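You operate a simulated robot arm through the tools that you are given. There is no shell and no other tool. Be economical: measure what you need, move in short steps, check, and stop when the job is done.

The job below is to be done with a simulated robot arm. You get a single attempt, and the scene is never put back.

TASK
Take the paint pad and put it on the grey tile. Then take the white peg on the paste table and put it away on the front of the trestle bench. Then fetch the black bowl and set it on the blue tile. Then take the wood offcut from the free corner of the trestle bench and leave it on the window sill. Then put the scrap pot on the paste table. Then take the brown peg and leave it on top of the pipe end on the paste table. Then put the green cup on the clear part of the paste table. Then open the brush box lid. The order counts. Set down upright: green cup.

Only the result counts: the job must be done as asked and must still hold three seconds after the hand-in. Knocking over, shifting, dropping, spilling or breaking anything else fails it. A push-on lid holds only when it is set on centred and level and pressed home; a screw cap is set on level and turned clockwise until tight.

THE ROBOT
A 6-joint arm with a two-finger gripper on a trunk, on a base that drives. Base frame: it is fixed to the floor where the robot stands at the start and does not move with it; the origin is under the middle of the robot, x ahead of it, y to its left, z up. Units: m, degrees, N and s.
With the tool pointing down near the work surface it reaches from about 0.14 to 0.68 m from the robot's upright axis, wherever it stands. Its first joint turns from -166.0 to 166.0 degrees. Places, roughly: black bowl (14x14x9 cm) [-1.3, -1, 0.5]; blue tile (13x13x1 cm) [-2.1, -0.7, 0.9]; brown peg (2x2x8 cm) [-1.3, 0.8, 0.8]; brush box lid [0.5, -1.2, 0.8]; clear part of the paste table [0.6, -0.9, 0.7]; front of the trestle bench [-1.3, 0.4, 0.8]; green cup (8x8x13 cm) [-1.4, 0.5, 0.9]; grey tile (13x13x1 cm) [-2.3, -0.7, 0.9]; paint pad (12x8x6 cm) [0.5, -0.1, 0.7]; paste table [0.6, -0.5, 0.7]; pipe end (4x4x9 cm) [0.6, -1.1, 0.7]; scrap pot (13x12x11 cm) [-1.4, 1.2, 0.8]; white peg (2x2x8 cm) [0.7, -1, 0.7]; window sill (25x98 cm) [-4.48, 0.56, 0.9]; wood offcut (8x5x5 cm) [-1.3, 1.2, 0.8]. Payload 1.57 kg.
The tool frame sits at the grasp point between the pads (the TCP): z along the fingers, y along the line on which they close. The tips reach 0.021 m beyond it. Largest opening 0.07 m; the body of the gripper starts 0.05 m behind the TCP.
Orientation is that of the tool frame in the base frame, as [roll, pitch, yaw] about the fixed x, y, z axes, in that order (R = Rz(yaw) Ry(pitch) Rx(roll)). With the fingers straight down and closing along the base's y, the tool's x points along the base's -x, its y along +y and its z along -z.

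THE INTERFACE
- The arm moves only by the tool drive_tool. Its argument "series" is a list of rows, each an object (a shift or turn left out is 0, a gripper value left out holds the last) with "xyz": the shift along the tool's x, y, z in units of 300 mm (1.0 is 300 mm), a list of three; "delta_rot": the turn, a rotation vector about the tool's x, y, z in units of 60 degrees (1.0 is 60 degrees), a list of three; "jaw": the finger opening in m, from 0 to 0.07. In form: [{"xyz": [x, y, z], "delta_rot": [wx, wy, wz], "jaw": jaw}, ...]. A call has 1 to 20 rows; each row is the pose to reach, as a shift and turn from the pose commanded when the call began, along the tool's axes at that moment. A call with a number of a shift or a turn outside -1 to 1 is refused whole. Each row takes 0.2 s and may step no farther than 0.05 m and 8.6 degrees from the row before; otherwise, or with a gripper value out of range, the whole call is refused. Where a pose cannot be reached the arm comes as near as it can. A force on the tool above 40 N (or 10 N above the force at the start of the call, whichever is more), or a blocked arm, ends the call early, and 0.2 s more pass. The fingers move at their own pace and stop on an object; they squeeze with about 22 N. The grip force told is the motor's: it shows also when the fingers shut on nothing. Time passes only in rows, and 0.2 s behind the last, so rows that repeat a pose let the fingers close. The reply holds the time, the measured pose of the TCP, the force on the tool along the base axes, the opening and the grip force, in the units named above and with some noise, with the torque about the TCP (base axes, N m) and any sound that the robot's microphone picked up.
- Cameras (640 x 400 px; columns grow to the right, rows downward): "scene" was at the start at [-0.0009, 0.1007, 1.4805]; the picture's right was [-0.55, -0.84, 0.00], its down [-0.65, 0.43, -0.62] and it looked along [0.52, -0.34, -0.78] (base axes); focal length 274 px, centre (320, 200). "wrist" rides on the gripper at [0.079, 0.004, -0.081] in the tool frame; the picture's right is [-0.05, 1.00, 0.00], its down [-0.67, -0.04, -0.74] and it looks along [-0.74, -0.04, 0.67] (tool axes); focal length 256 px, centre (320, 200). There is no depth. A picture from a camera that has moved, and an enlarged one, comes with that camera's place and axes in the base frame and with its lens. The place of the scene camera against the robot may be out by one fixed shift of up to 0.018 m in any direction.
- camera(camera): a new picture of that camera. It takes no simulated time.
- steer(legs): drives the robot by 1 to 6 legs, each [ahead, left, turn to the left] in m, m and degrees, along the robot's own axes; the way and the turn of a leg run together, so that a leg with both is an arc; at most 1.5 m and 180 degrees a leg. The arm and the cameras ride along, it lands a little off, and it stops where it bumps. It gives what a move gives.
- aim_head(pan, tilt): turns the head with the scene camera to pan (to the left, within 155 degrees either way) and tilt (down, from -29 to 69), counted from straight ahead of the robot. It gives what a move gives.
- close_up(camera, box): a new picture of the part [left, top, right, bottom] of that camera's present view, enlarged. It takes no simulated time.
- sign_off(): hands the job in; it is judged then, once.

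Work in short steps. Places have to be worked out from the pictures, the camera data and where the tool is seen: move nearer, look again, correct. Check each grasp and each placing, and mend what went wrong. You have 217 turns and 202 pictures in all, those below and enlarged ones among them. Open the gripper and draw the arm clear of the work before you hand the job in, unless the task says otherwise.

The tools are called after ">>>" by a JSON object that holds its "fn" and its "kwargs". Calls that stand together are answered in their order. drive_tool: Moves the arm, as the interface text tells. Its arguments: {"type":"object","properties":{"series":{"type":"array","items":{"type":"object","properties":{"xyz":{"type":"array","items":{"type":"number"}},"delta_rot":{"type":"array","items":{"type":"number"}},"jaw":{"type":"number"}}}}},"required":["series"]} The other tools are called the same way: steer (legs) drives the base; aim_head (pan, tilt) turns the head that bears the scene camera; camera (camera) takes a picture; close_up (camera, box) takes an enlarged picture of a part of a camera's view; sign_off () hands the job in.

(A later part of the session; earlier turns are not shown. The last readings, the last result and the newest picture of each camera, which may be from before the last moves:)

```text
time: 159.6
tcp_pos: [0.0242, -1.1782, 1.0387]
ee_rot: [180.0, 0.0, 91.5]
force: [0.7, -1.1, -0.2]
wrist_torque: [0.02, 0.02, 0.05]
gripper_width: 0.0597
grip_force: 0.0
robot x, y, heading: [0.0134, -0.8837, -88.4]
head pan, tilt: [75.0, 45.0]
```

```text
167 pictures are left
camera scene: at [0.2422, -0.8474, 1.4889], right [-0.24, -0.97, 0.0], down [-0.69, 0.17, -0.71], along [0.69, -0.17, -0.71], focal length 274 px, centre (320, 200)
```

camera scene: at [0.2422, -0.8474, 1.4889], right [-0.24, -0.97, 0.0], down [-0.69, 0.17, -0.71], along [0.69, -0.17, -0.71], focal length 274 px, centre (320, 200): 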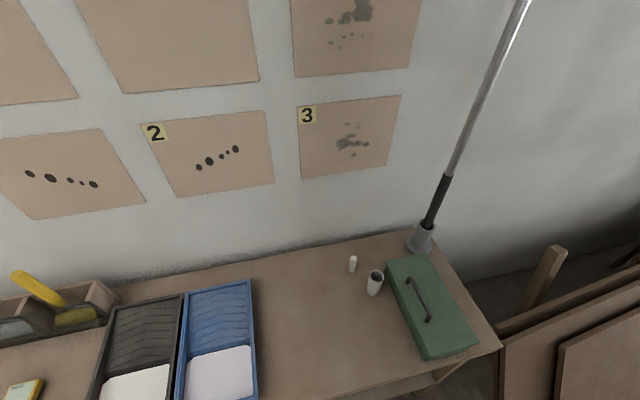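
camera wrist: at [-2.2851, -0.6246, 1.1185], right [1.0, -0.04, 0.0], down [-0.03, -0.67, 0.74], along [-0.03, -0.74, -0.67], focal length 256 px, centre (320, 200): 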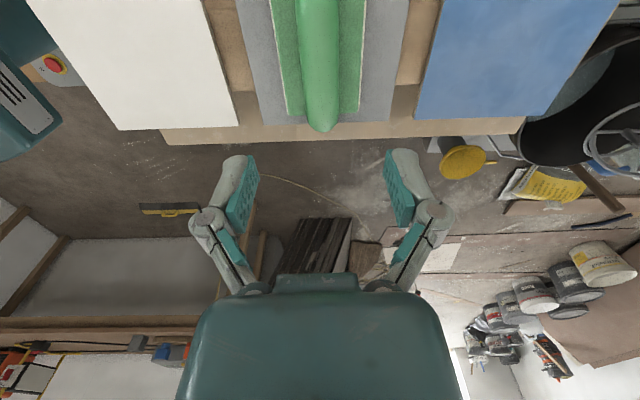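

White peg ≈[0.672,-1.064], pipe end ≈[0.58,-1.10]. Move a bit closer, then swing the arm over the peg.

>>> {"fn": "steer", "kwargs": {"legs": [[0.15, 0.04, -1.5]]}}

>>> {"fn": "drive_tool", "kwargs": {"series": [{"xyz": [0.07, 0.14, 0]}, {"xyz": [0.14, 0.28, 0]}, {"xyz": [0.21, 0.42, 0]}, {"xyz": [0.28, 0.56, 0]}, {"xyz": [0.35, 0.7, 0]}, {"xyz": [0.42, 0.84, 0]}, {"xyz": [0.49, 0.98, 0]}]}}

>>> {"fn": "camera", "kwargs": {"camera": "wrist"}}

>>> {"fn": "camera", "kwargs": {"camera": "scene"}}

```text
time: 161.0
tcp_pos: [0.0561, -1.3269, 1.0385]
ee_rot: [180.0, -0.1, 89.9]
force: [-0.1, 0.3, -0.1]
wrist_torque: [0.0, 0.0, -0.01]
gripper_width: 0.06
grip_force: 0.1
robot x, y, heading: [0.0552, -1.0321, -90.1]
head pan, tilt: [75.0, 45.0]
```

```text
time: 162.6
tcp_pos: [0.3527, -1.1801, 1.0378]
ee_rot: [-179.9, -0.1, 89.9]
force: [0.0, -0.3, -0.2]
wrist_torque: [0.0, 0.02, 0.02]
gripper_width: 0.06
grip_force: 0.0
robot x, y, heading: [0.0574, -1.0264, -90.0]
head pan, tilt: [75.0, 45.0]
```

```text
166 pictures are left
camera wrist: at [0.3586, -1.1015, 1.1189], right [1.0, -0.06, 0.0], down [-0.03, -0.67, 0.74], along [-0.04, -0.74, -0.67], focal length 256 px, centre (320, 200)
```

wrist: 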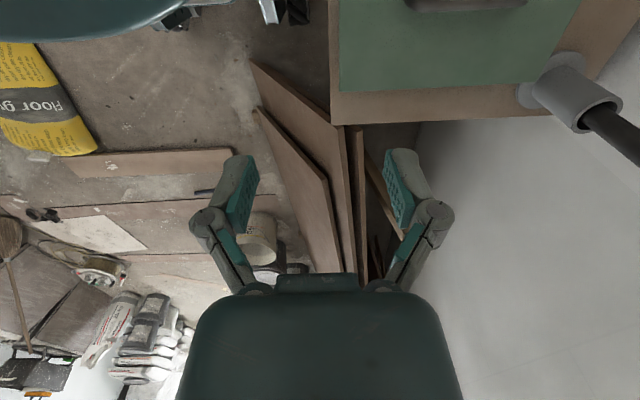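

```text
165 pictures are left
camera scene: at [0.2873, -1.002, 1.4885], right [-0.26, -0.97, 0.0], down [-0.68, 0.18, -0.71], along [0.68, -0.18, -0.71], focal length 274 px, centre (320, 200)
```

scene: 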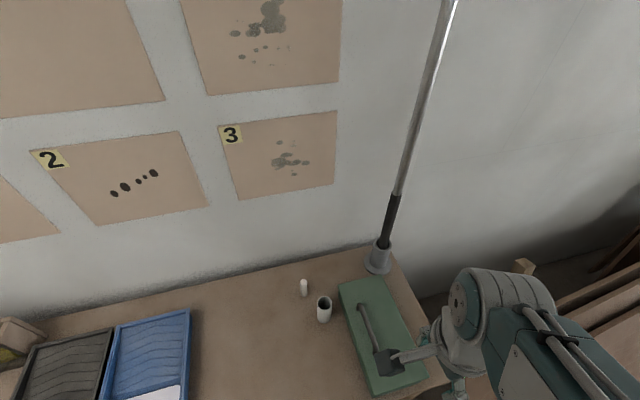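

Move over the peg at z≈0.95.

>>> {"fn": "drive_tool", "kwargs": {"series": [{"xyz": [0.06, 0.14, 0.03]}, {"xyz": [0.12, 0.28, 0.08]}, {"xyz": [0.18, 0.42, 0.12]}, {"xyz": [0.24, 0.56, 0.16]}, {"xyz": [0.3, 0.7, 0.2]}, {"xyz": [0.36, 0.84, 0.24]}, {"xyz": [0.41, 0.98, 0.28]}]}}

>>> {"fn": "camera", "kwargs": {"camera": "wrist"}}

>>> {"fn": "close_up", "kwargs": {"camera": "scene", "box": [220, 220, 420, 400]}}

```text
time: 164.2
tcp_pos: [0.647, -1.0573, 0.9534]
ee_rot: [-179.8, 0.0, 90.0]
force: [1.4, -0.1, 0.2]
wrist_torque: [0.01, -0.01, 0.01]
gripper_width: 0.06
grip_force: 0.0
robot x, y, heading: [0.0565, -1.0272, -90.0]
head pan, tilt: [75.0, 45.0]
```

```text
164 pictures are left
camera wrist: at [0.6531, -0.9776, 1.034], right [1.0, -0.05, 0.0], down [-0.03, -0.67, 0.75], along [-0.04, -0.74, -0.67], focal length 256 px, centre (320, 200)
```

wrist: 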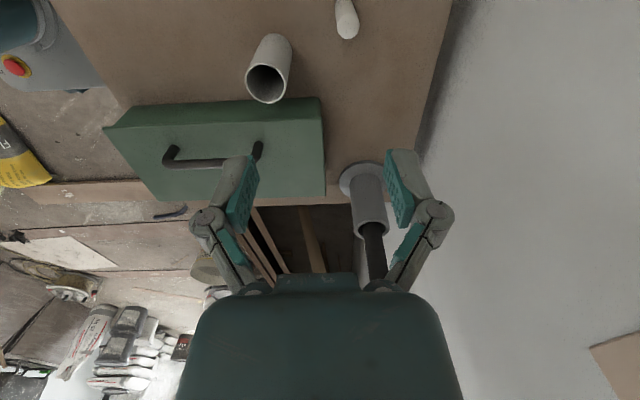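

```text
2.22 times, centred on (320, 310) of scene
camera zoom: at [0.2902, -1.0017, 1.4881], right [-0.26, -0.97, 0.0], down [-0.69, 0.18, -0.7], along [0.68, -0.18, -0.71], focal length 609 px, centre (320, -44)
```

zoom: 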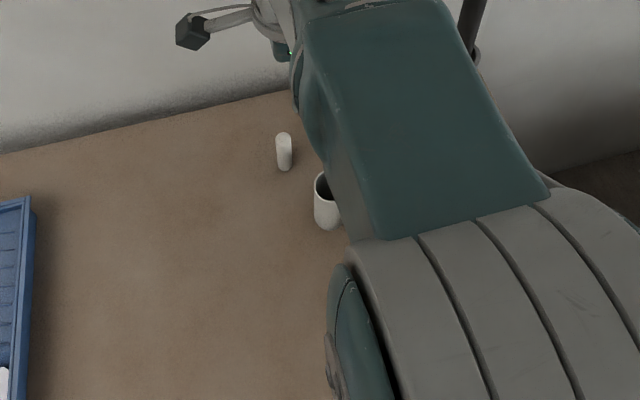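

Peg ≈[0.672,-1.047]. Narrow the jaw to 5 cm, align and descend to just above, then check.

>>> {"fn": "drive_tool", "kwargs": {"series": [{"xyz": [0.033, 0.083, 0], "jaw": 0.05}, {"xyz": [0.033, 0.083, 0.15], "jaw": 0.05}, {"xyz": [0.033, 0.083, 0.3], "jaw": 0.05}, {"xyz": [0.033, 0.083, 0.45], "jaw": 0.05}, {"xyz": [0.033, 0.083, 0.52], "jaw": 0.05}]}}

>>> {"fn": "camera", "kwargs": {"camera": "wrist"}}

>>> {"fn": "close_up", "kwargs": {"camera": "scene", "box": [240, 220, 380, 330]}}

```text
time: 165.4
tcp_pos: [0.6699, -1.0484, 0.798]
ee_rot: [-179.9, 0.0, 89.9]
force: [0.0, -0.6, -0.2]
wrist_torque: [0.01, -0.01, 0.0]
gripper_width: 0.0499
grip_force: 0.0
robot x, y, heading: [0.0601, -1.0331, -90.0]
head pan, tilt: [75.0, 45.0]
```

```text
162 pictures are left
camera wrist: at [0.6748, -0.9684, 0.8786], right [1.0, -0.05, 0.0], down [-0.04, -0.67, 0.75], along [-0.04, -0.74, -0.67], focal length 256 px, centre (320, 200)
```

wrist: 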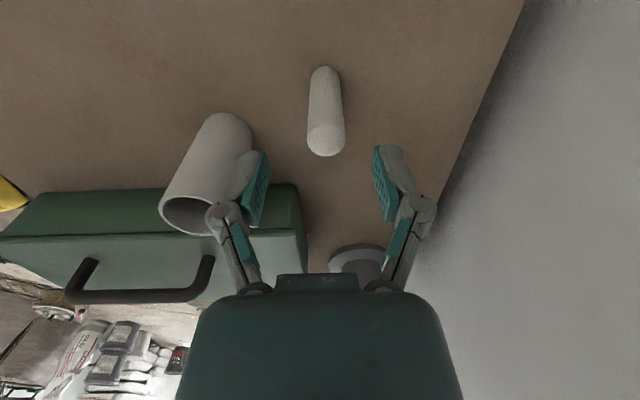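

```text
3.64 times, centred on (310, 275) of scene
camera zoom: at [0.2886, -1.0017, 1.4883], right [-0.26, -0.97, 0.0], down [-0.69, 0.18, -0.7], along [0.68, -0.18, -0.71], focal length 996 px, centre (356, -73)
```

zoom: 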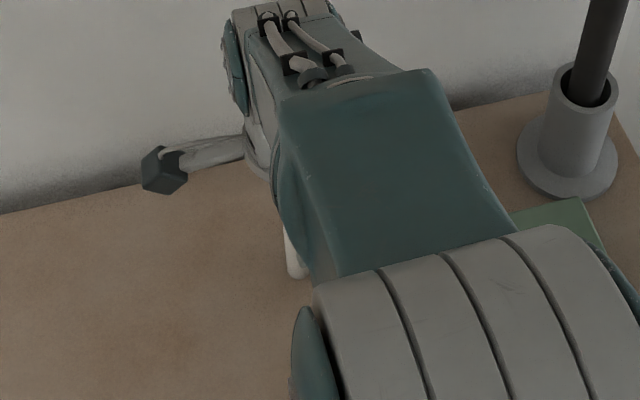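

Aligned within 6 mm; descend to 0.74 and close.

>>> {"fn": "drive_tool", "kwargs": {"series": [{"xyz": [0.02, 0.012, 0.0]}, {"xyz": [0.02, 0.012, 0.1]}, {"xyz": [0.02, 0.012, 0.19]}, {"xyz": [0.02, 0.012, 0.19], "jaw": 0.0}, {"xyz": [0.02, 0.012, 0.19], "jaw": 0.0}, {"xyz": [0.02, 0.012, 0.19], "jaw": 0.0}]}}

>>> {"fn": "camera", "kwargs": {"camera": "wrist"}}

```text
time: 166.8
tcp_pos: [0.6746, -1.0415, 0.7399]
ee_rot: [-179.9, 0.1, 89.8]
force: [2.7, 0.1, 4.1]
wrist_torque: [0.02, -0.09, -0.04]
gripper_width: 0.0184
grip_force: 21.6
robot x, y, heading: [0.0565, -1.0331, -90.3]
head pan, tilt: [75.0, 45.0]
```

```text
160 pictures are left
camera wrist: at [0.6787, -0.9629, 0.8217], right [1.0, -0.05, 0.0], down [-0.04, -0.67, 0.74], along [-0.04, -0.74, -0.67], focal length 256 px, centre (320, 200)
```

wrist: 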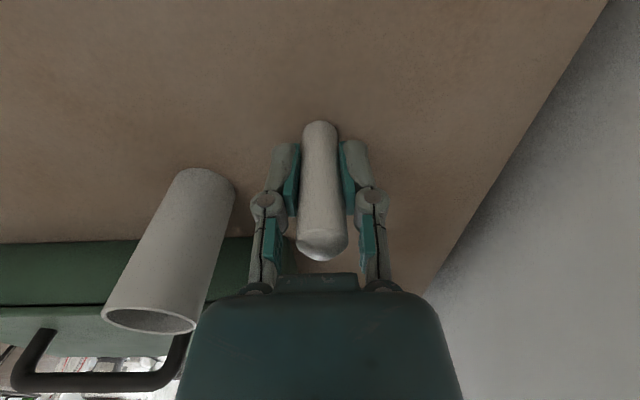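

Peg gripped. Lift and retract.

>>> {"fn": "drive_tool", "kwargs": {"series": [{"xyz": [0, 0, -0.1]}, {"xyz": [0, 0, -0.25]}, {"xyz": [0, 0, -0.4]}, {"xyz": [0, 0, -0.55]}, {"xyz": [0, 0, -0.7]}, {"xyz": [0, 0, -0.85]}, {"xyz": [0, -0.15, -0.9]}, {"xyz": [-0.05, -0.3, -0.9]}, {"xyz": [-0.1, -0.45, -0.9]}, {"xyz": [-0.17, -0.58, -0.9]}, {"xyz": [-0.24, -0.7, -0.9]}, {"xyz": [-0.32, -0.84, -0.9]}, {"xyz": [-0.4, -0.98, -0.9]}]}}

>>> {"fn": "drive_tool", "kwargs": {"series": [{"xyz": [-0.08, -0.14, 0]}, {"xyz": [-0.16, -0.28, 0]}, {"xyz": [-0.24, -0.42, 0]}, {"xyz": [-0.32, -0.56, 0]}, {"xyz": [-0.4, -0.7, 0]}, {"xyz": [-0.48, -0.84, 0]}, {"xyz": [-0.55, -0.98, 0]}]}}

>>> {"fn": "camera", "kwargs": {"camera": "wrist"}}

```text
time: 169.6
tcp_pos: [0.3755, -1.1631, 1.0102]
ee_rot: [-179.9, 0.0, 89.8]
force: [0.7, 0.6, 0.0]
wrist_torque: [0.01, 0.01, -0.03]
gripper_width: 0.018
grip_force: 22.1
robot x, y, heading: [0.0557, -1.0284, -90.1]
head pan, tilt: [75.0, 45.0]
```

```text
time: 171.2
tcp_pos: [0.0862, -1.3251, 1.0093]
ee_rot: [180.0, -0.1, 89.9]
force: [-0.2, -0.1, 0.3]
wrist_torque: [0.01, 0.03, 0.01]
gripper_width: 0.018
grip_force: 21.6
robot x, y, heading: [0.0581, -1.0289, -90.1]
head pan, tilt: [75.0, 45.0]
```

```text
159 pictures are left
camera wrist: at [0.0905, -1.2466, 1.0907], right [1.0, -0.05, 0.0], down [-0.04, -0.67, 0.74], along [-0.04, -0.74, -0.67], focal length 256 px, centre (320, 200)
```

wrist: 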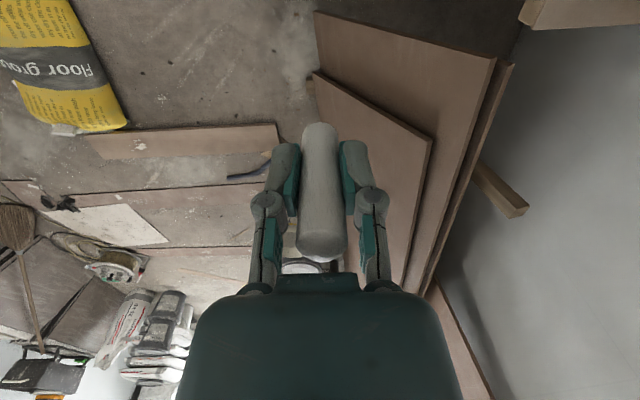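

Drive back to the front of the trestle bench and look at it.

>>> {"fn": "steer", "kwargs": {"legs": [[-0.8, -0.55, 0], [-0.65, -0.2, 0]]}}

>>> {"fn": "aim_head", "kwargs": {"pan": -100, "tilt": 40}}

>>> {"fn": "camera", "kwargs": {"camera": "scene"}}

```text
time: 179.6
tcp_pos: [-0.6529, 0.1114, 1.0103]
ee_rot: [-179.9, 0.0, 89.1]
force: [0.4, 0.2, 0.0]
wrist_torque: [-0.01, -0.02, -0.03]
gripper_width: 0.0182
grip_force: 22.1
robot x, y, heading: [-0.6799, 0.4074, -90.8]
head pan, tilt: [75.0, 45.0]
```

```text
time: 182.2
tcp_pos: [-0.6535, 0.1106, 1.0095]
ee_rot: [180.0, 0.1, 89.2]
force: [0.0, -0.3, -0.1]
wrist_torque: [0.0, -0.04, 0.04]
gripper_width: 0.0184
grip_force: 22.3
robot x, y, heading: [-0.6789, 0.4081, -91.0]
head pan, tilt: [-100.0, 40.0]
```

```text
158 pictures are left
camera scene: at [-0.613, 0.4702, 1.4964], right [0.19, 0.98, 0.0], down [0.63, -0.12, -0.77], along [-0.75, 0.14, -0.64], focal length 274 px, centre (320, 200)
```

scene: 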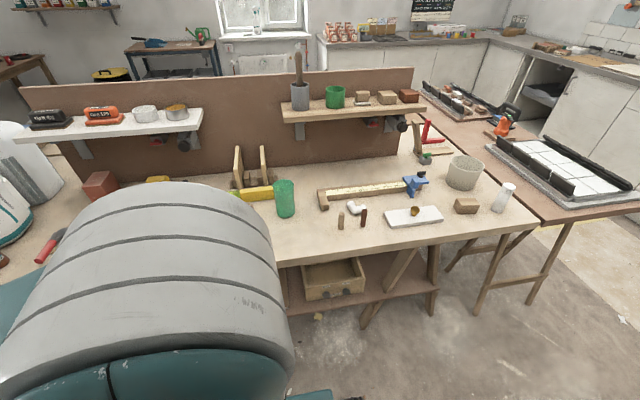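

Bench surface seen. I swing the arm over the front area to look down on it.

>>> {"fn": "drive_tool", "kwargs": {"series": [{"xyz": [0.07, -0.14, -0.04]}, {"xyz": [0.14, -0.28, -0.08]}, {"xyz": [0.21, -0.42, -0.12]}, {"xyz": [0.28, -0.56, -0.15]}, {"xyz": [0.35, -0.7, -0.18]}, {"xyz": [0.42, -0.84, -0.2]}, {"xyz": [0.49, -0.98, -0.2]}]}}

>>> {"fn": "camera", "kwargs": {"camera": "wrist"}}

>>> {"fn": "camera", "kwargs": {"camera": "scene"}}

```text
time: 183.8
tcp_pos: [-0.9476, 0.2607, 1.0714]
ee_rot: [179.9, 0.0, 89.2]
force: [-0.1, 0.5, -0.4]
wrist_torque: [0.0, -0.03, -0.01]
gripper_width: 0.0181
grip_force: 21.5
robot x, y, heading: [-0.6803, 0.4093, -90.7]
head pan, tilt: [-100.0, 40.0]
```

```text
157 pictures are left
camera wrist: at [-0.9429, 0.3402, 1.1534], right [1.0, -0.07, 0.0], down [-0.05, -0.67, 0.74], along [-0.05, -0.74, -0.67], focal length 256 px, centre (320, 200)
```

wrist: 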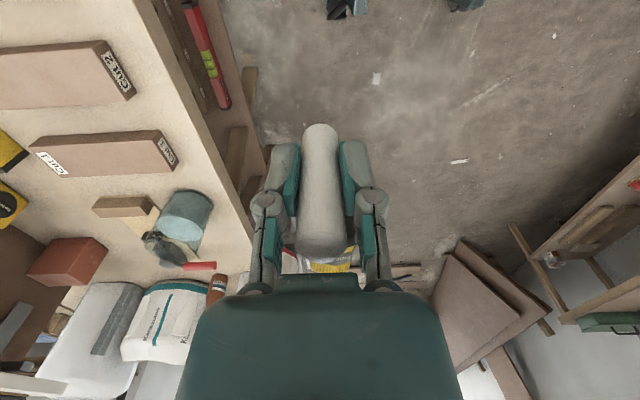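

```text
156 pictures are left
camera scene: at [-0.6167, 0.4706, 1.4965], right [0.19, 0.98, 0.0], down [0.63, -0.12, -0.77], along [-0.75, 0.14, -0.64], focal length 274 px, centre (320, 200)
```

scene: 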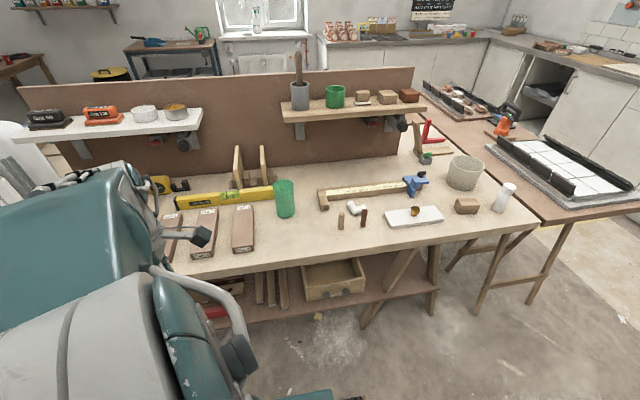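

Free spot between block and cup at ≈[-1.25,0.425]. Move over it.

>>> {"fn": "drive_tool", "kwargs": {"series": [{"xyz": [0.08, -0.14, 0]}, {"xyz": [0.16, -0.28, 0]}, {"xyz": [0.24, -0.42, 0]}, {"xyz": [0.32, -0.56, 0]}, {"xyz": [0.4, -0.7, 0]}, {"xyz": [0.48, -0.84, 0]}, {"xyz": [0.53, -0.99, 0]}, {"xyz": [0.53, -0.99, 0.15]}, {"xyz": [0.53, -0.99, 0.3]}]}}

>>> {"fn": "camera", "kwargs": {"camera": "wrist"}}

>>> {"fn": "camera", "kwargs": {"camera": "scene"}}

```text
time: 185.8
tcp_pos: [-1.2414, 0.4277, 0.982]
ee_rot: [-180.0, 0.0, 89.1]
force: [0.3, -0.5, 0.9]
wrist_torque: [0.0, -0.03, 0.02]
gripper_width: 0.0182
grip_force: 22.3
robot x, y, heading: [-0.6796, 0.4076, -90.9]
head pan, tilt: [-100.0, 40.0]
```

```text
155 pictures are left
camera wrist: at [-1.2352, 0.5068, 1.0634], right [1.0, -0.07, 0.0], down [-0.05, -0.67, 0.74], along [-0.05, -0.74, -0.67], focal length 256 px, centre (320, 200)
```

wrist: 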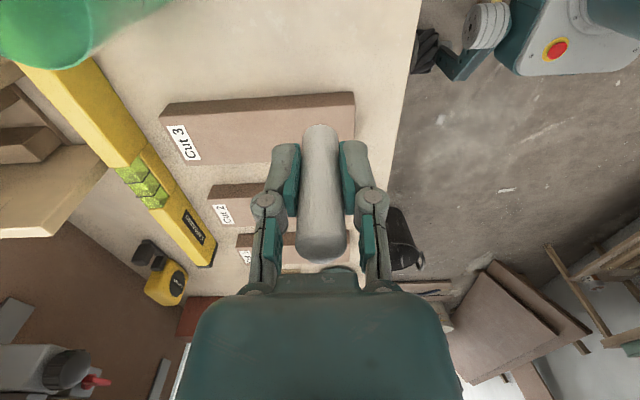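

```text
154 pictures are left
camera scene: at [-0.6161, 0.471, 1.4965], right [0.19, 0.98, 0.0], down [0.63, -0.12, -0.77], along [-0.75, 0.14, -0.64], focal length 274 px, centre (320, 200)
```

scene: 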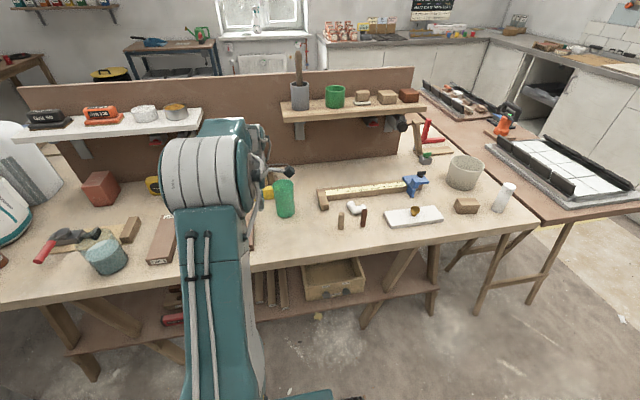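

Clear below. Shift 8 mm +y and lower gently to contact.

>>> {"fn": "drive_tool", "kwargs": {"series": [{"xyz": [0.027, 0, 0.1]}, {"xyz": [0.027, 0, 0.22]}, {"xyz": [0.027, 0, 0.34]}, {"xyz": [0.027, 0, 0.36]}, {"xyz": [0.027, 0, 0.375]}, {"xyz": [0.027, 0, 0.39]}, {"xyz": [0.027, 0, 0.405]}, {"xyz": [0.027, 0, 0.42]}]}}

>>> {"fn": "camera", "kwargs": {"camera": "wrist"}}

```text
time: 187.6
tcp_pos: [-1.2426, 0.4345, 0.8532]
ee_rot: [-180.0, 0.0, 89.2]
force: [-0.5, -1.4, -0.6]
wrist_torque: [-0.04, -0.01, -0.01]
gripper_width: 0.0184
grip_force: 22.2
robot x, y, heading: [-0.678, 0.411, -91.0]
head pan, tilt: [-100.0, 40.0]
```

```text
153 pictures are left
camera wrist: at [-1.2361, 0.514, 0.9349], right [1.0, -0.07, 0.0], down [-0.05, -0.67, 0.74], along [-0.05, -0.74, -0.67], focal length 256 px, centre (320, 200)
```

wrist: 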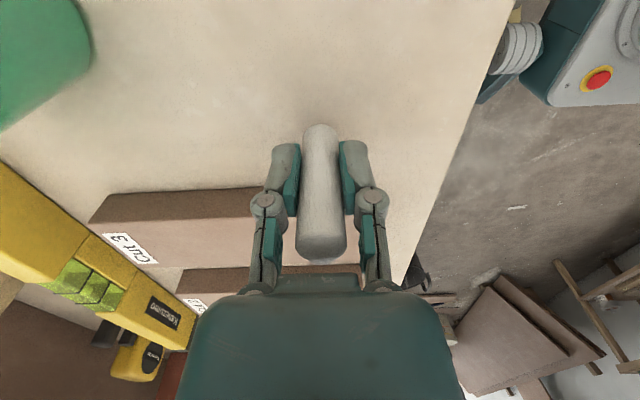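

Close to the surface; continue in 2 mm steps.

>>> {"fn": "drive_tool", "kwargs": {"series": [{"xyz": [0, 0, 0.008]}, {"xyz": [0, 0, 0.016]}, {"xyz": [0, 0, 0.024]}, {"xyz": [0, 0, 0.03]}]}}

```text
time: 188.6
tcp_pos: [-1.2413, 0.4347, 0.845]
ee_rot: [-180.0, 0.0, 89.2]
force: [0.0, 0.4, -0.6]
wrist_torque: [-0.02, 0.0, 0.0]
gripper_width: 0.0183
grip_force: 21.8
robot x, y, heading: [-0.6818, 0.4072, -90.8]
head pan, tilt: [-100.0, 40.0]
```

>>> {"fn": "drive_tool", "kwargs": {"series": [{"xyz": [0, 0, 0.008]}, {"xyz": [0, 0, 0.016]}, {"xyz": [0, 0, 0.024]}, {"xyz": [0, 0, 0.032]}, {"xyz": [0, 0, 0.04]}, {"xyz": [0, 0, 0.048]}]}}

>>> {"fn": "camera", "kwargs": {"camera": "wrist"}}

```text
time: 190.0
tcp_pos: [-1.2413, 0.4344, 0.8328]
ee_rot: [-179.9, 0.0, 89.3]
force: [-0.5, -0.2, 22.0]
wrist_torque: [-0.09, -0.01, 0.0]
gripper_width: 0.0183
grip_force: 22.3
robot x, y, heading: [-0.6753, 0.4092, -90.9]
head pan, tilt: [-100.0, 40.0]
```

```text
152 pictures are left
camera wrist: at [-1.2362, 0.5136, 0.9128], right [1.0, -0.07, 0.0], down [-0.04, -0.67, 0.75], along [-0.05, -0.74, -0.67], focal length 256 px, centre (320, 200)
```

wrist: 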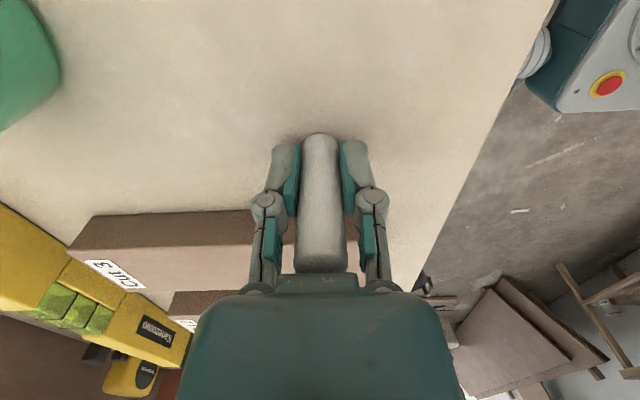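

Contact. Ease up a touch, release, lift straight up.

>>> {"fn": "drive_tool", "kwargs": {"series": [{"xyz": [0, 0, -0.007]}, {"xyz": [0, 0, -0.007], "jaw": 0.04}, {"xyz": [0, 0, -0.007], "jaw": 0.04}, {"xyz": [0, 0, -0.1], "jaw": 0.04}, {"xyz": [0, 0, -0.2], "jaw": 0.04}, {"xyz": [0, 0, -0.35], "jaw": 0.04}, {"xyz": [0, 0, -0.5], "jaw": 0.04}, {"xyz": [0, 0, -0.65], "jaw": 0.04}, {"xyz": [0, 0, -0.75], "jaw": 0.04}]}}

>>> {"fn": "camera", "kwargs": {"camera": "wrist"}}

```text
time: 192.0
tcp_pos: [-1.241, 0.4358, 1.0581]
ee_rot: [179.9, 0.0, 89.2]
force: [0.4, 0.6, -0.6]
wrist_torque: [0.04, 0.03, 0.01]
gripper_width: 0.0401
grip_force: 0.1
robot x, y, heading: [-0.6787, 0.4075, -91.0]
head pan, tilt: [-100.0, 40.0]
```

```text
151 pictures are left
camera wrist: at [-1.2358, 0.5137, 1.1392], right [1.0, -0.07, 0.0], down [-0.05, -0.67, 0.74], along [-0.05, -0.74, -0.67], focal length 256 px, centre (320, 200)
```

wrist: 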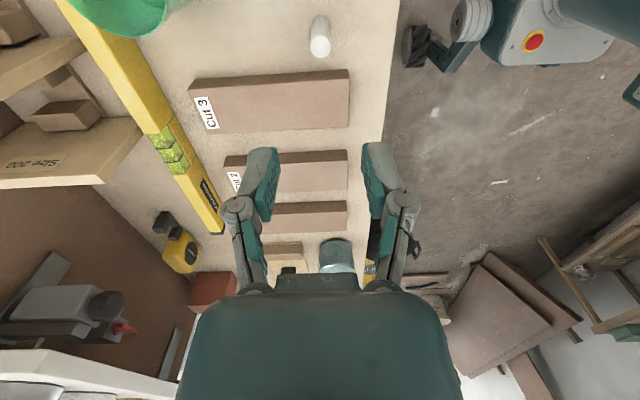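

White peg stands at the bench front. Retract the arm and drive toward -y a bit to view the bowl area.

>>> {"fn": "drive_tool", "kwargs": {"series": [{"xyz": [-0.08, 0.14, 0]}, {"xyz": [-0.16, 0.28, 0]}, {"xyz": [-0.24, 0.42, 0]}, {"xyz": [-0.32, 0.56, 0]}, {"xyz": [-0.4, 0.7, 0]}, {"xyz": [-0.48, 0.84, 0]}, {"xyz": [-0.53, 0.98, 0]}]}}

>>> {"fn": "drive_tool", "kwargs": {"series": [{"xyz": [-0.08, 0.14, 0]}, {"xyz": [-0.16, 0.28, 0]}, {"xyz": [-0.24, 0.42, 0]}, {"xyz": [-0.32, 0.56, 0]}, {"xyz": [-0.4, 0.7, 0]}, {"xyz": [-0.48, 0.84, 0]}, {"xyz": [-0.53, 0.98, 0]}]}}

>>> {"fn": "steer", "kwargs": {"legs": [[0.65, 0.2, 0]]}}

>>> {"fn": "aim_head", "kwargs": {"pan": -30, "tilt": 40}}

>>> {"fn": "camera", "kwargs": {"camera": "scene"}}

>>> {"fn": "aim_head", "kwargs": {"pan": -65, "tilt": 40}}

>>> {"fn": "camera", "kwargs": {"camera": "scene"}}

```text
time: 193.6
tcp_pos: [-0.9457, 0.2715, 1.0576]
ee_rot: [-179.9, 0.0, 89.0]
force: [0.1, -0.6, 0.8]
wrist_torque: [-0.02, -0.01, -0.02]
gripper_width: 0.0399
grip_force: 0.0
robot x, y, heading: [-0.677, 0.4061, -91.0]
head pan, tilt: [-100.0, 40.0]
```

```text
time: 195.2
tcp_pos: [-0.6579, 0.1076, 1.0553]
ee_rot: [-179.9, -0.1, 89.2]
force: [0.9, -0.6, 0.3]
wrist_torque: [0.03, 0.0, -0.04]
gripper_width: 0.0399
grip_force: 0.0
robot x, y, heading: [-0.6804, 0.4088, -91.3]
head pan, tilt: [-100.0, 40.0]
```

```text
time: 198.9
tcp_pos: [-0.4627, -0.5418, 1.0567]
ee_rot: [-179.9, 0.0, 89.1]
force: [0.6, 0.5, -0.4]
wrist_torque: [-0.05, -0.02, 0.01]
gripper_width: 0.04
grip_force: 0.1
robot x, y, heading: [-0.4844, -0.2437, -90.7]
head pan, tilt: [-100.0, 40.0]
```

```text
time: 200.3
tcp_pos: [-0.4635, -0.5401, 1.0559]
ee_rot: [-180.0, 0.0, 89.2]
force: [-0.1, -0.1, 1.5]
wrist_torque: [0.0, -0.02, 0.02]
gripper_width: 0.04
grip_force: 0.0
robot x, y, heading: [-0.4881, -0.2388, -90.9]
head pan, tilt: [-30.0, 40.0]
```

```text
150 pictures are left
camera scene: at [-0.3782, -0.2679, 1.4963], right [-0.86, 0.51, 0.0], down [0.33, 0.55, -0.77], along [-0.39, -0.66, -0.64], focal length 274 px, centre (320, 200)
```

scene: 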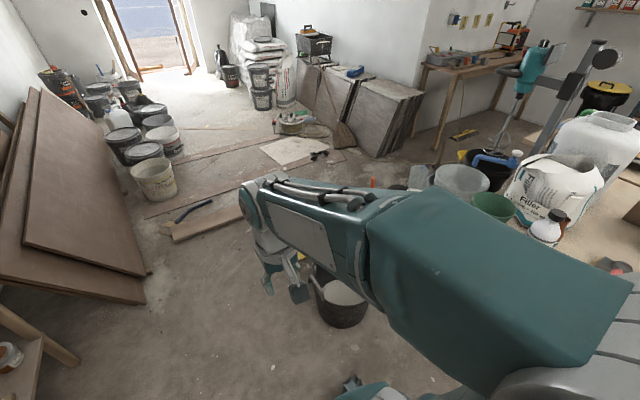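

```text
time: 201.3
tcp_pos: [-0.4633, -0.5407, 1.0562]
ee_rot: [-179.9, 0.0, 89.2]
force: [0.1, 0.1, -0.1]
wrist_torque: [-0.01, 0.02, 0.0]
gripper_width: 0.0399
grip_force: 0.0
robot x, y, heading: [-0.4876, -0.2408, -90.9]
head pan, tilt: [-65.0, 40.0]
```

```text
149 pictures are left
camera scene: at [-0.4121, -0.2297, 1.4963], right [-0.41, 0.91, 0.0], down [0.59, 0.26, -0.77], along [-0.7, -0.31, -0.64], focal length 274 px, centre (320, 200)
```

scene: 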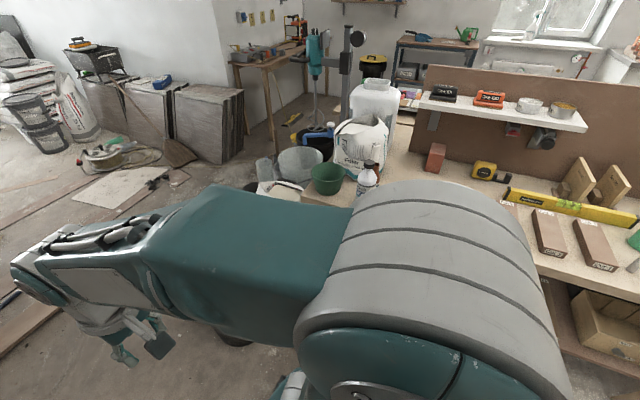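

The arm blocks the view; turn the robot 90° left so the head sees the hop-up freely.

>>> {"fn": "steer", "kwargs": {"legs": [[0, 0, 91]]}}

>>> {"fn": "aim_head", "kwargs": {"pan": -130, "tilt": 40}}

>>> {"fn": "camera", "kwargs": {"camera": "scene"}}

>>> {"fn": "close_up", "kwargs": {"camera": "scene", "box": [200, 80, 440, 280]}}

```text
time: 205.6
tcp_pos: [-0.1837, -0.2161, 1.0552]
ee_rot: [-179.8, 0.0, 179.6]
force: [-0.5, -0.1, 0.3]
wrist_torque: [0.01, -0.02, -0.02]
gripper_width: 0.04
grip_force: 0.1
robot x, y, heading: [-0.4843, -0.2386, -0.4]
head pan, tilt: [-65.0, 40.0]
```

```text
time: 206.9
tcp_pos: [-0.1845, -0.2161, 1.0562]
ee_rot: [-179.9, 0.0, 179.7]
force: [0.0, 0.5, -0.5]
wrist_torque: [-0.01, 0.0, 0.02]
gripper_width: 0.04
grip_force: 0.1
robot x, y, heading: [-0.4857, -0.245, -0.5]
head pan, tilt: [-130.0, 40.0]
```

```text
148 pictures are left
camera scene: at [-0.6037, -0.1614, 1.4964], right [-0.76, 0.65, 0.0], down [0.42, 0.49, -0.77], along [-0.5, -0.58, -0.64], focal length 274 px, centre (320, 200)
```

scene: 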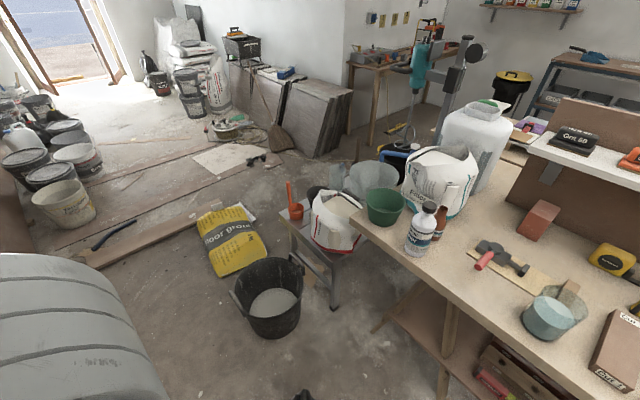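

```text
2.00 times, centred on (320, 180) of scene
camera zoom: at [-0.6037, -0.1614, 1.4964], right [-0.76, 0.65, 0.0], down [0.42, 0.49, -0.77], along [-0.5, -0.58, -0.64], focal length 548 px, centre (320, 240)
```

zoom: 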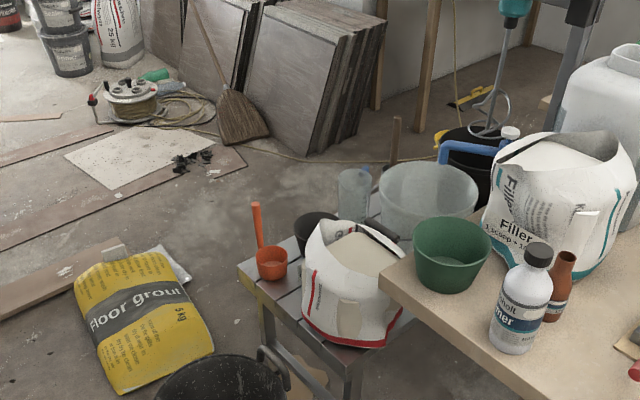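

Bowl stands on the hop-up behind the plaster bag, unreachable from here. Drive round to the back side again.

>>> {"fn": "steer", "kwargs": {"legs": [[0, 0, 90.5], [1.35, 0.07, 0], [1.3, 0, 0], [0, 0, 90], [1.2, 0, 0], [1.2, 0, 0]]}}

```text
time: 238.8
tcp_pos: [-3.219, 2.3958, 1.0554]
ee_rot: [-179.9, 0.0, 0.0]
force: [0.3, -0.3, -0.3]
wrist_torque: [0.0, 0.04, -0.01]
gripper_width: 0.04
grip_force: 0.1
robot x, y, heading: [-2.9196, 2.4287, -180.0]
head pan, tilt: [-130.0, 40.0]
```

Arrived at the aisle. Drive down it past the bench end.

>>> {"fn": "steer", "kwargs": {"legs": [[0, 0, 90], [1.5, 0.0, 0], [1.5, 0, 0], [0.6, 0, 0]]}}

>>> {"fn": "aim_head", "kwargs": {"pan": 70, "tilt": 35}}

>>> {"fn": "camera", "kwargs": {"camera": "scene"}}

>>> {"fn": "close_up", "kwargs": {"camera": "scene", "box": [180, 60, 420, 260]}}

```text
time: 260.2
tcp_pos: [-2.9023, -1.5027, 1.0565]
ee_rot: [-179.9, 0.0, 89.9]
force: [0.0, 0.3, 0.7]
wrist_torque: [0.01, 0.0, -0.02]
gripper_width: 0.04
grip_force: 0.0
robot x, y, heading: [-2.9278, -1.2027, -90.4]
head pan, tilt: [-130.0, 40.0]
```

```text
time: 263.1
tcp_pos: [-2.9035, -1.5032, 1.0556]
ee_rot: [180.0, 0.1, 89.9]
force: [-0.1, 0.8, -0.3]
wrist_torque: [0.0, 0.02, -0.01]
gripper_width: 0.0401
grip_force: 0.0
robot x, y, heading: [-2.9251, -1.2016, -90.2]
head pan, tilt: [70.0, 35.0]
```

```text
146 pictures are left
camera scene: at [-2.696, -1.1852, 1.5038], right [-0.35, -0.94, 0.0], down [-0.54, 0.2, -0.82], along [0.77, -0.28, -0.57], focal length 274 px, centre (320, 200)
```

scene: 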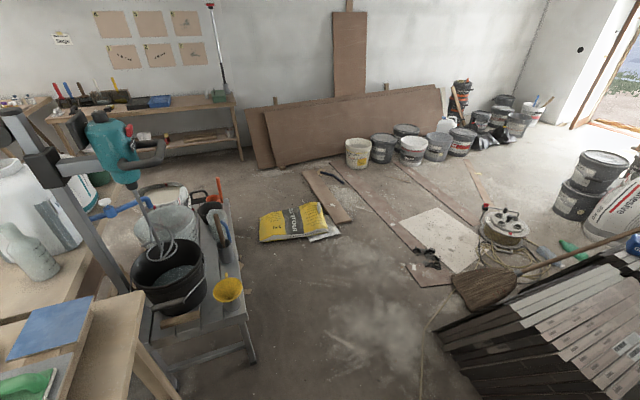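

```text
2.00 times, centred on (300, 160) of scene
camera zoom: at [-2.696, -1.1852, 1.5038], right [-0.35, -0.94, 0.0], down [-0.54, 0.2, -0.82], along [0.77, -0.28, -0.57], focal length 548 px, centre (360, 280)
```

zoom: 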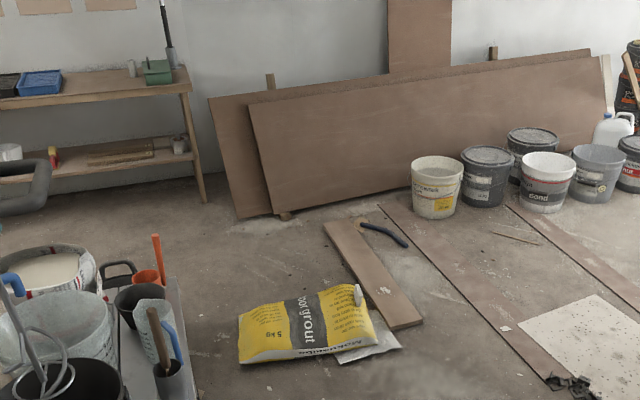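

Bowl located ≈[-1.27,-1.0]. Drive to about (-1.55,-1.48), clear of bag, hop-up and slabs.

>>> {"fn": "steer", "kwargs": {"legs": [[0.28, 0, 0], [0, 0, 90], [1.35, 0, 0]]}}

>>> {"fn": "aim_head", "kwargs": {"pan": 65, "tilt": 50}}

>>> {"fn": "camera", "kwargs": {"camera": "scene"}}

```text
time: 275.3
tcp_pos: [-1.2526, -1.5596, 1.0554]
ee_rot: [-179.9, 0.0, 175.8]
force: [-0.1, 0.2, -0.5]
wrist_torque: [-0.01, 0.02, -0.01]
gripper_width: 0.0398
grip_force: 0.2
robot x, y, heading: [-1.5541, -1.5667, -4.0]
head pan, tilt: [70.0, 35.0]
```

```text
time: 276.1
tcp_pos: [-1.2529, -1.5589, 1.0555]
ee_rot: [-179.9, 0.1, 175.8]
force: [-0.5, 0.2, 0.6]
wrist_torque: [-0.01, 0.02, 0.02]
gripper_width: 0.0398
grip_force: 0.1
robot x, y, heading: [-1.5534, -1.5609, -4.0]
head pan, tilt: [65.0, 50.0]
```

```text
144 pictures are left
camera scene: at [-1.5699, -1.3492, 1.4821], right [0.87, -0.49, 0.0], down [-0.37, -0.67, -0.64], along [0.31, 0.56, -0.77], focal length 274 px, centre (320, 200)
```

scene: 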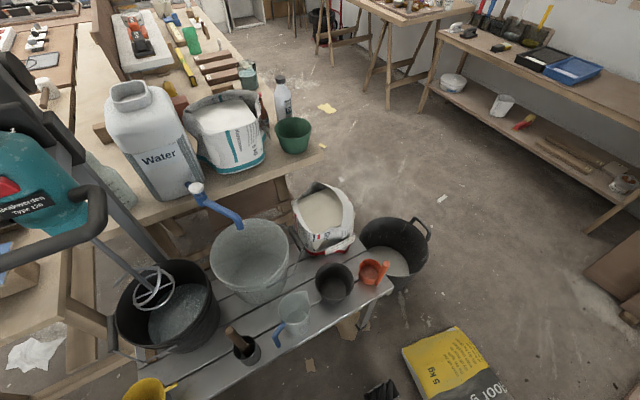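

Clear view: bowl rim centre ≈[-1.314,-1.0], z≈0.54. I'll grip its near (-y) rim with one finger inside. Move over.

>>> {"fn": "drive_tool", "kwargs": {"series": [{"xyz": [0.025, 0.14, 0.05]}, {"xyz": [0.05, 0.28, 0.1]}, {"xyz": [0.075, 0.42, 0.15]}, {"xyz": [0.1, 0.56, 0.2]}, {"xyz": [0.125, 0.7, 0.25]}, {"xyz": [0.15, 0.84, 0.3]}, {"xyz": [0.17, 0.97, 0.35]}]}}

>>> {"fn": "drive_tool", "kwargs": {"series": [{"xyz": [0.025, 0.12, 0.1]}, {"xyz": [0.05, 0.24, 0.2]}, {"xyz": [0.075, 0.36, 0.3]}, {"xyz": [0.1, 0.48, 0.4]}, {"xyz": [0.125, 0.58, 0.5]}, {"xyz": [0.15, 0.63, 0.6]}]}}

>>> {"fn": "camera", "kwargs": {"camera": "wrist"}}

>>> {"fn": "camera", "kwargs": {"camera": "scene"}}

```text
time: 277.7
tcp_pos: [-1.2821, -1.2637, 0.9487]
ee_rot: [-179.9, 0.1, 175.8]
force: [0.2, 0.0, 0.0]
wrist_torque: [0.01, 0.01, -0.01]
gripper_width: 0.0403
grip_force: 0.0
robot x, y, heading: [-1.5524, -1.559, -4.1]
head pan, tilt: [65.0, 50.0]
```

```text
time: 279.1
tcp_pos: [-1.3125, -1.0723, 0.7703]
ee_rot: [-179.9, 0.0, 175.7]
force: [0.1, -0.1, 0.3]
wrist_torque: [-0.04, 0.0, 0.0]
gripper_width: 0.0398
grip_force: 0.0
robot x, y, heading: [-1.554, -1.5645, -4.4]
head pan, tilt: [65.0, 50.0]
```

```text
143 pictures are left
camera wrist: at [-1.3911, -1.0634, 0.8509], right [0.13, 0.99, 0.0], down [0.66, -0.08, 0.74], along [0.74, -0.09, -0.67], focal length 256 px, centre (320, 200)
```

wrist: 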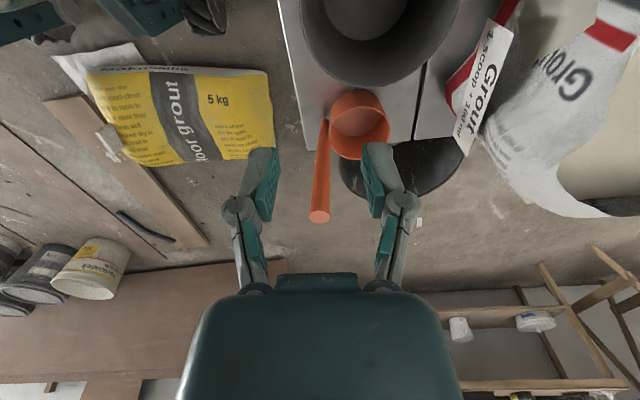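

```text
142 pictures are left
camera scene: at [-1.5694, -1.3451, 1.4814], right [0.87, -0.49, 0.0], down [-0.37, -0.67, -0.64], along [0.31, 0.56, -0.77], focal length 274 px, centre (320, 200)
```

scene: 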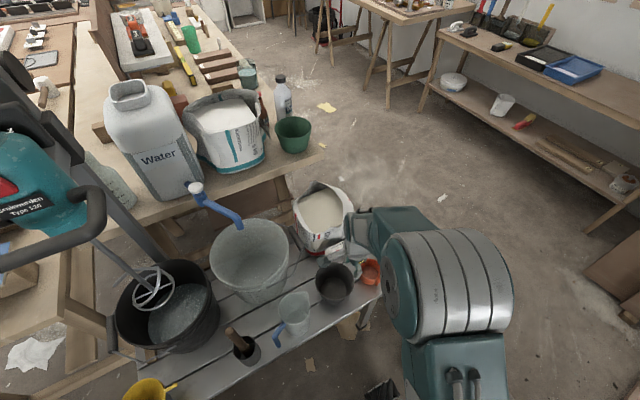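

Bowl centre refined ≈[-1.32,-1.012], rim z≈0.57. Lower to z≈0.65 above the near rim and look.

>>> {"fn": "drive_tool", "kwargs": {"series": [{"xyz": [0.03, -0.022, 0.1]}, {"xyz": [0.03, -0.022, 0.25]}, {"xyz": [0.03, -0.022, 0.38]}]}}

>>> {"fn": "camera", "kwargs": {"camera": "wrist"}}

>>> {"fn": "close_up", "kwargs": {"camera": "scene", "box": [260, 200, 420, 340]}}

```text
time: 279.9
tcp_pos: [-1.3233, -1.0782, 0.6558]
ee_rot: [-179.9, 0.0, 175.9]
force: [0.6, 0.6, 0.2]
wrist_torque: [-0.04, 0.0, -0.01]
gripper_width: 0.0397
grip_force: 0.1
robot x, y, heading: [-1.555, -1.5607, -4.3]
head pan, tilt: [65.0, 50.0]
```

```text
141 pictures are left
camera wrist: at [-1.4015, -1.0691, 0.7368], right [0.13, 0.99, 0.0], down [0.66, -0.08, 0.74], along [0.74, -0.09, -0.67], focal length 256 px, centre (320, 200)
```

wrist: 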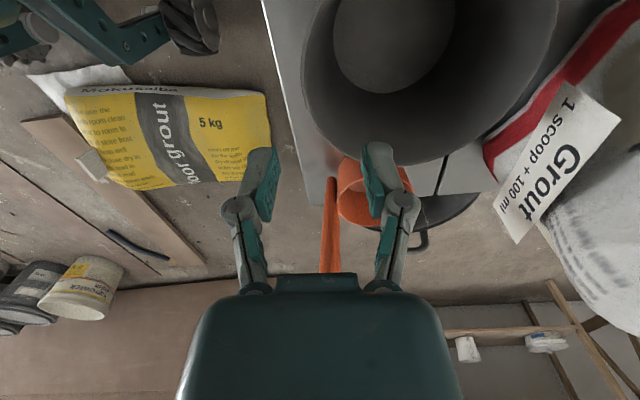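

```text
2.86 times, centred on (340, 270) of scene
camera zoom: at [-1.5693, -1.3448, 1.4814], right [0.87, -0.49, 0.0], down [-0.37, -0.67, -0.64], along [0.31, 0.56, -0.77], focal length 783 px, centre (263, 0)
```

zoom: 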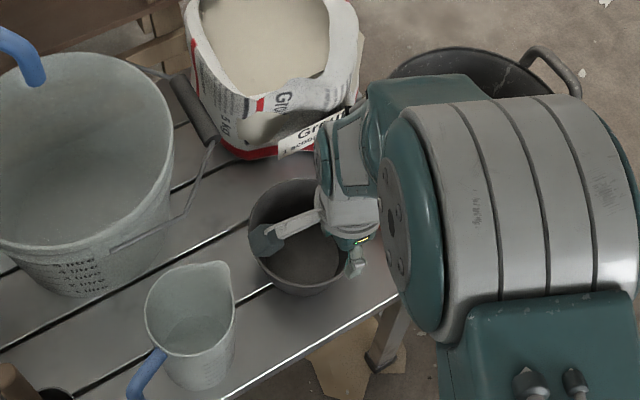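

Refined bowl centre [-1.333,-1.015]. Descend over the rim to z 0.56.

>>> {"fn": "drive_tool", "kwargs": {"series": [{"xyz": [0.03, -0.02, 0.05]}, {"xyz": [0.03, -0.02, 0.15]}, {"xyz": [0.03, -0.02, 0.24]}, {"xyz": [0.03, -0.02, 0.31]}]}}

>>> {"fn": "camera", "kwargs": {"camera": "wrist"}}

>>> {"fn": "close_up", "kwargs": {"camera": "scene", "box": [260, 200, 420, 340]}}

```text
time: 280.9
tcp_pos: [-1.3321, -1.0847, 0.5632]
ee_rot: [-179.9, 0.0, 175.7]
force: [-0.1, -0.3, 0.2]
wrist_torque: [0.0, -0.01, -0.03]
gripper_width: 0.0398
grip_force: 0.1
robot x, y, heading: [-1.5558, -1.5654, -4.1]
head pan, tilt: [65.0, 50.0]
```

```text
139 pictures are left
camera wrist: at [-1.4102, -1.0742, 0.6437], right [0.13, 0.99, 0.0], down [0.66, -0.08, 0.74], along [0.74, -0.09, -0.67], focal length 256 px, centre (320, 200)
```

wrist: 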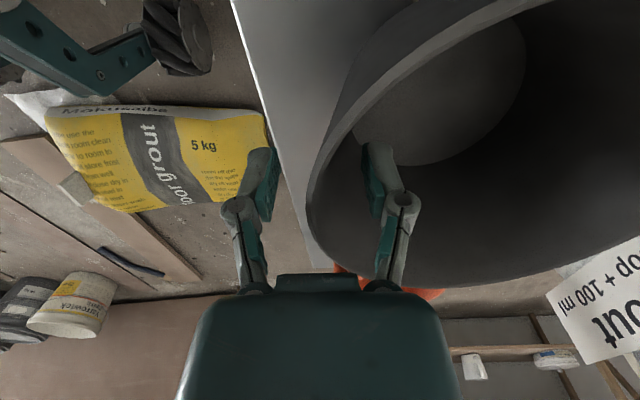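

```text
2.86 times, centred on (340, 270) of scene
camera zoom: at [-1.5694, -1.3456, 1.4815], right [0.87, -0.49, 0.0], down [-0.37, -0.67, -0.64], along [0.31, 0.56, -0.77], focal length 783 px, centre (263, 0)
```

zoom: 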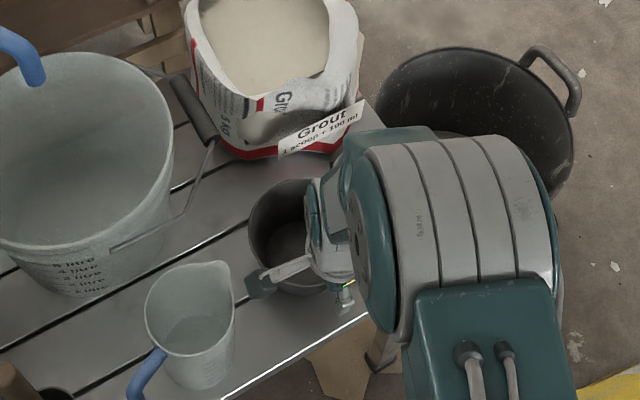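

Rim is between the fingers. Close.

>>> {"fn": "drive_tool", "kwargs": {"series": [{"xyz": [0, 0, 0], "jaw": 0.0}, {"xyz": [0, 0, 0], "jaw": 0.0}, {"xyz": [0, 0, 0], "jaw": 0.0}]}}

>>> {"fn": "camera", "kwargs": {"camera": "wrist"}}

```text
time: 281.7
tcp_pos: [-1.3308, -1.0831, 0.5635]
ee_rot: [179.9, 0.0, 175.8]
force: [2.0, 7.4, 10.1]
wrist_torque: [0.96, -0.6, 0.06]
gripper_width: 0.0134
grip_force: 22.1
robot x, y, heading: [-1.5565, -1.5661, -4.3]
head pan, tilt: [65.0, 50.0]
```

```text
137 pictures are left
camera wrist: at [-1.4097, -1.0732, 0.6448], right [0.13, 0.99, 0.0], down [0.66, -0.09, 0.75], along [0.74, -0.09, -0.67], focal length 256 px, centre (320, 200)
```

wrist: 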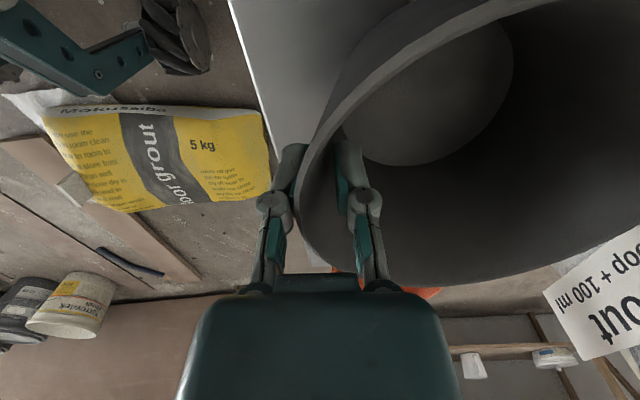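

Gripped the wall. Lift straight up.

>>> {"fn": "drive_tool", "kwargs": {"series": [{"xyz": [0, 0, -0.05]}, {"xyz": [0, 0, -0.12]}, {"xyz": [0, 0, -0.24]}, {"xyz": [0, 0, -0.38]}, {"xyz": [0, 0, -0.52]}, {"xyz": [0, 0, -0.66]}, {"xyz": [0, 0, -0.8]}, {"xyz": [0, 0, -0.95]}]}}

>>> {"fn": "camera", "kwargs": {"camera": "wrist"}}

>>> {"fn": "camera", "kwargs": {"camera": "scene"}}

```text
time: 283.5
tcp_pos: [-1.3328, -1.0849, 0.847]
ee_rot: [-180.0, 0.0, 175.9]
force: [0.3, 0.2, -2.0]
wrist_torque: [-0.04, 0.0, 0.0]
gripper_width: 0.0068
grip_force: 22.0
robot x, y, heading: [-1.5526, -1.5668, -4.4]
head pan, tilt: [65.0, 50.0]
```

```text
136 pictures are left
camera wrist: at [-1.4112, -1.0745, 0.9289], right [0.13, 0.99, 0.0], down [0.66, -0.08, 0.74], along [0.74, -0.1, -0.67], focal length 256 px, centre (320, 200)
```

wrist: 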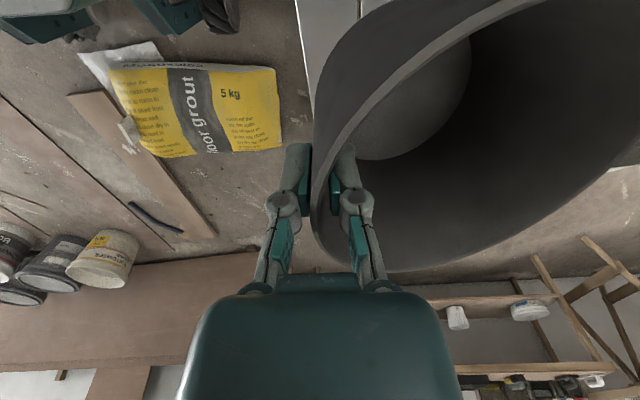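

```text
135 pictures are left
camera scene: at [-1.5697, -1.347, 1.4817], right [0.87, -0.49, 0.0], down [-0.37, -0.67, -0.64], along [0.31, 0.56, -0.77], focal length 274 px, centre (320, 200)
```

scene: 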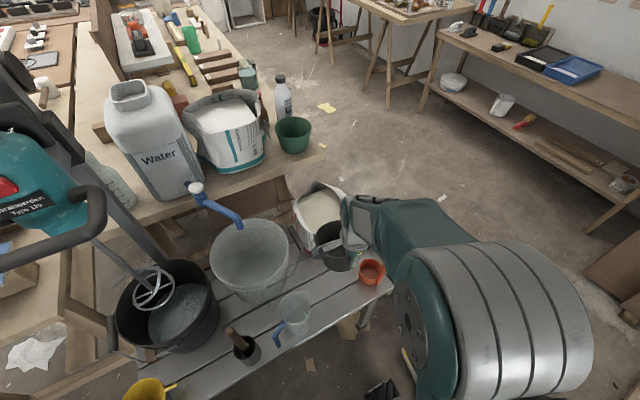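

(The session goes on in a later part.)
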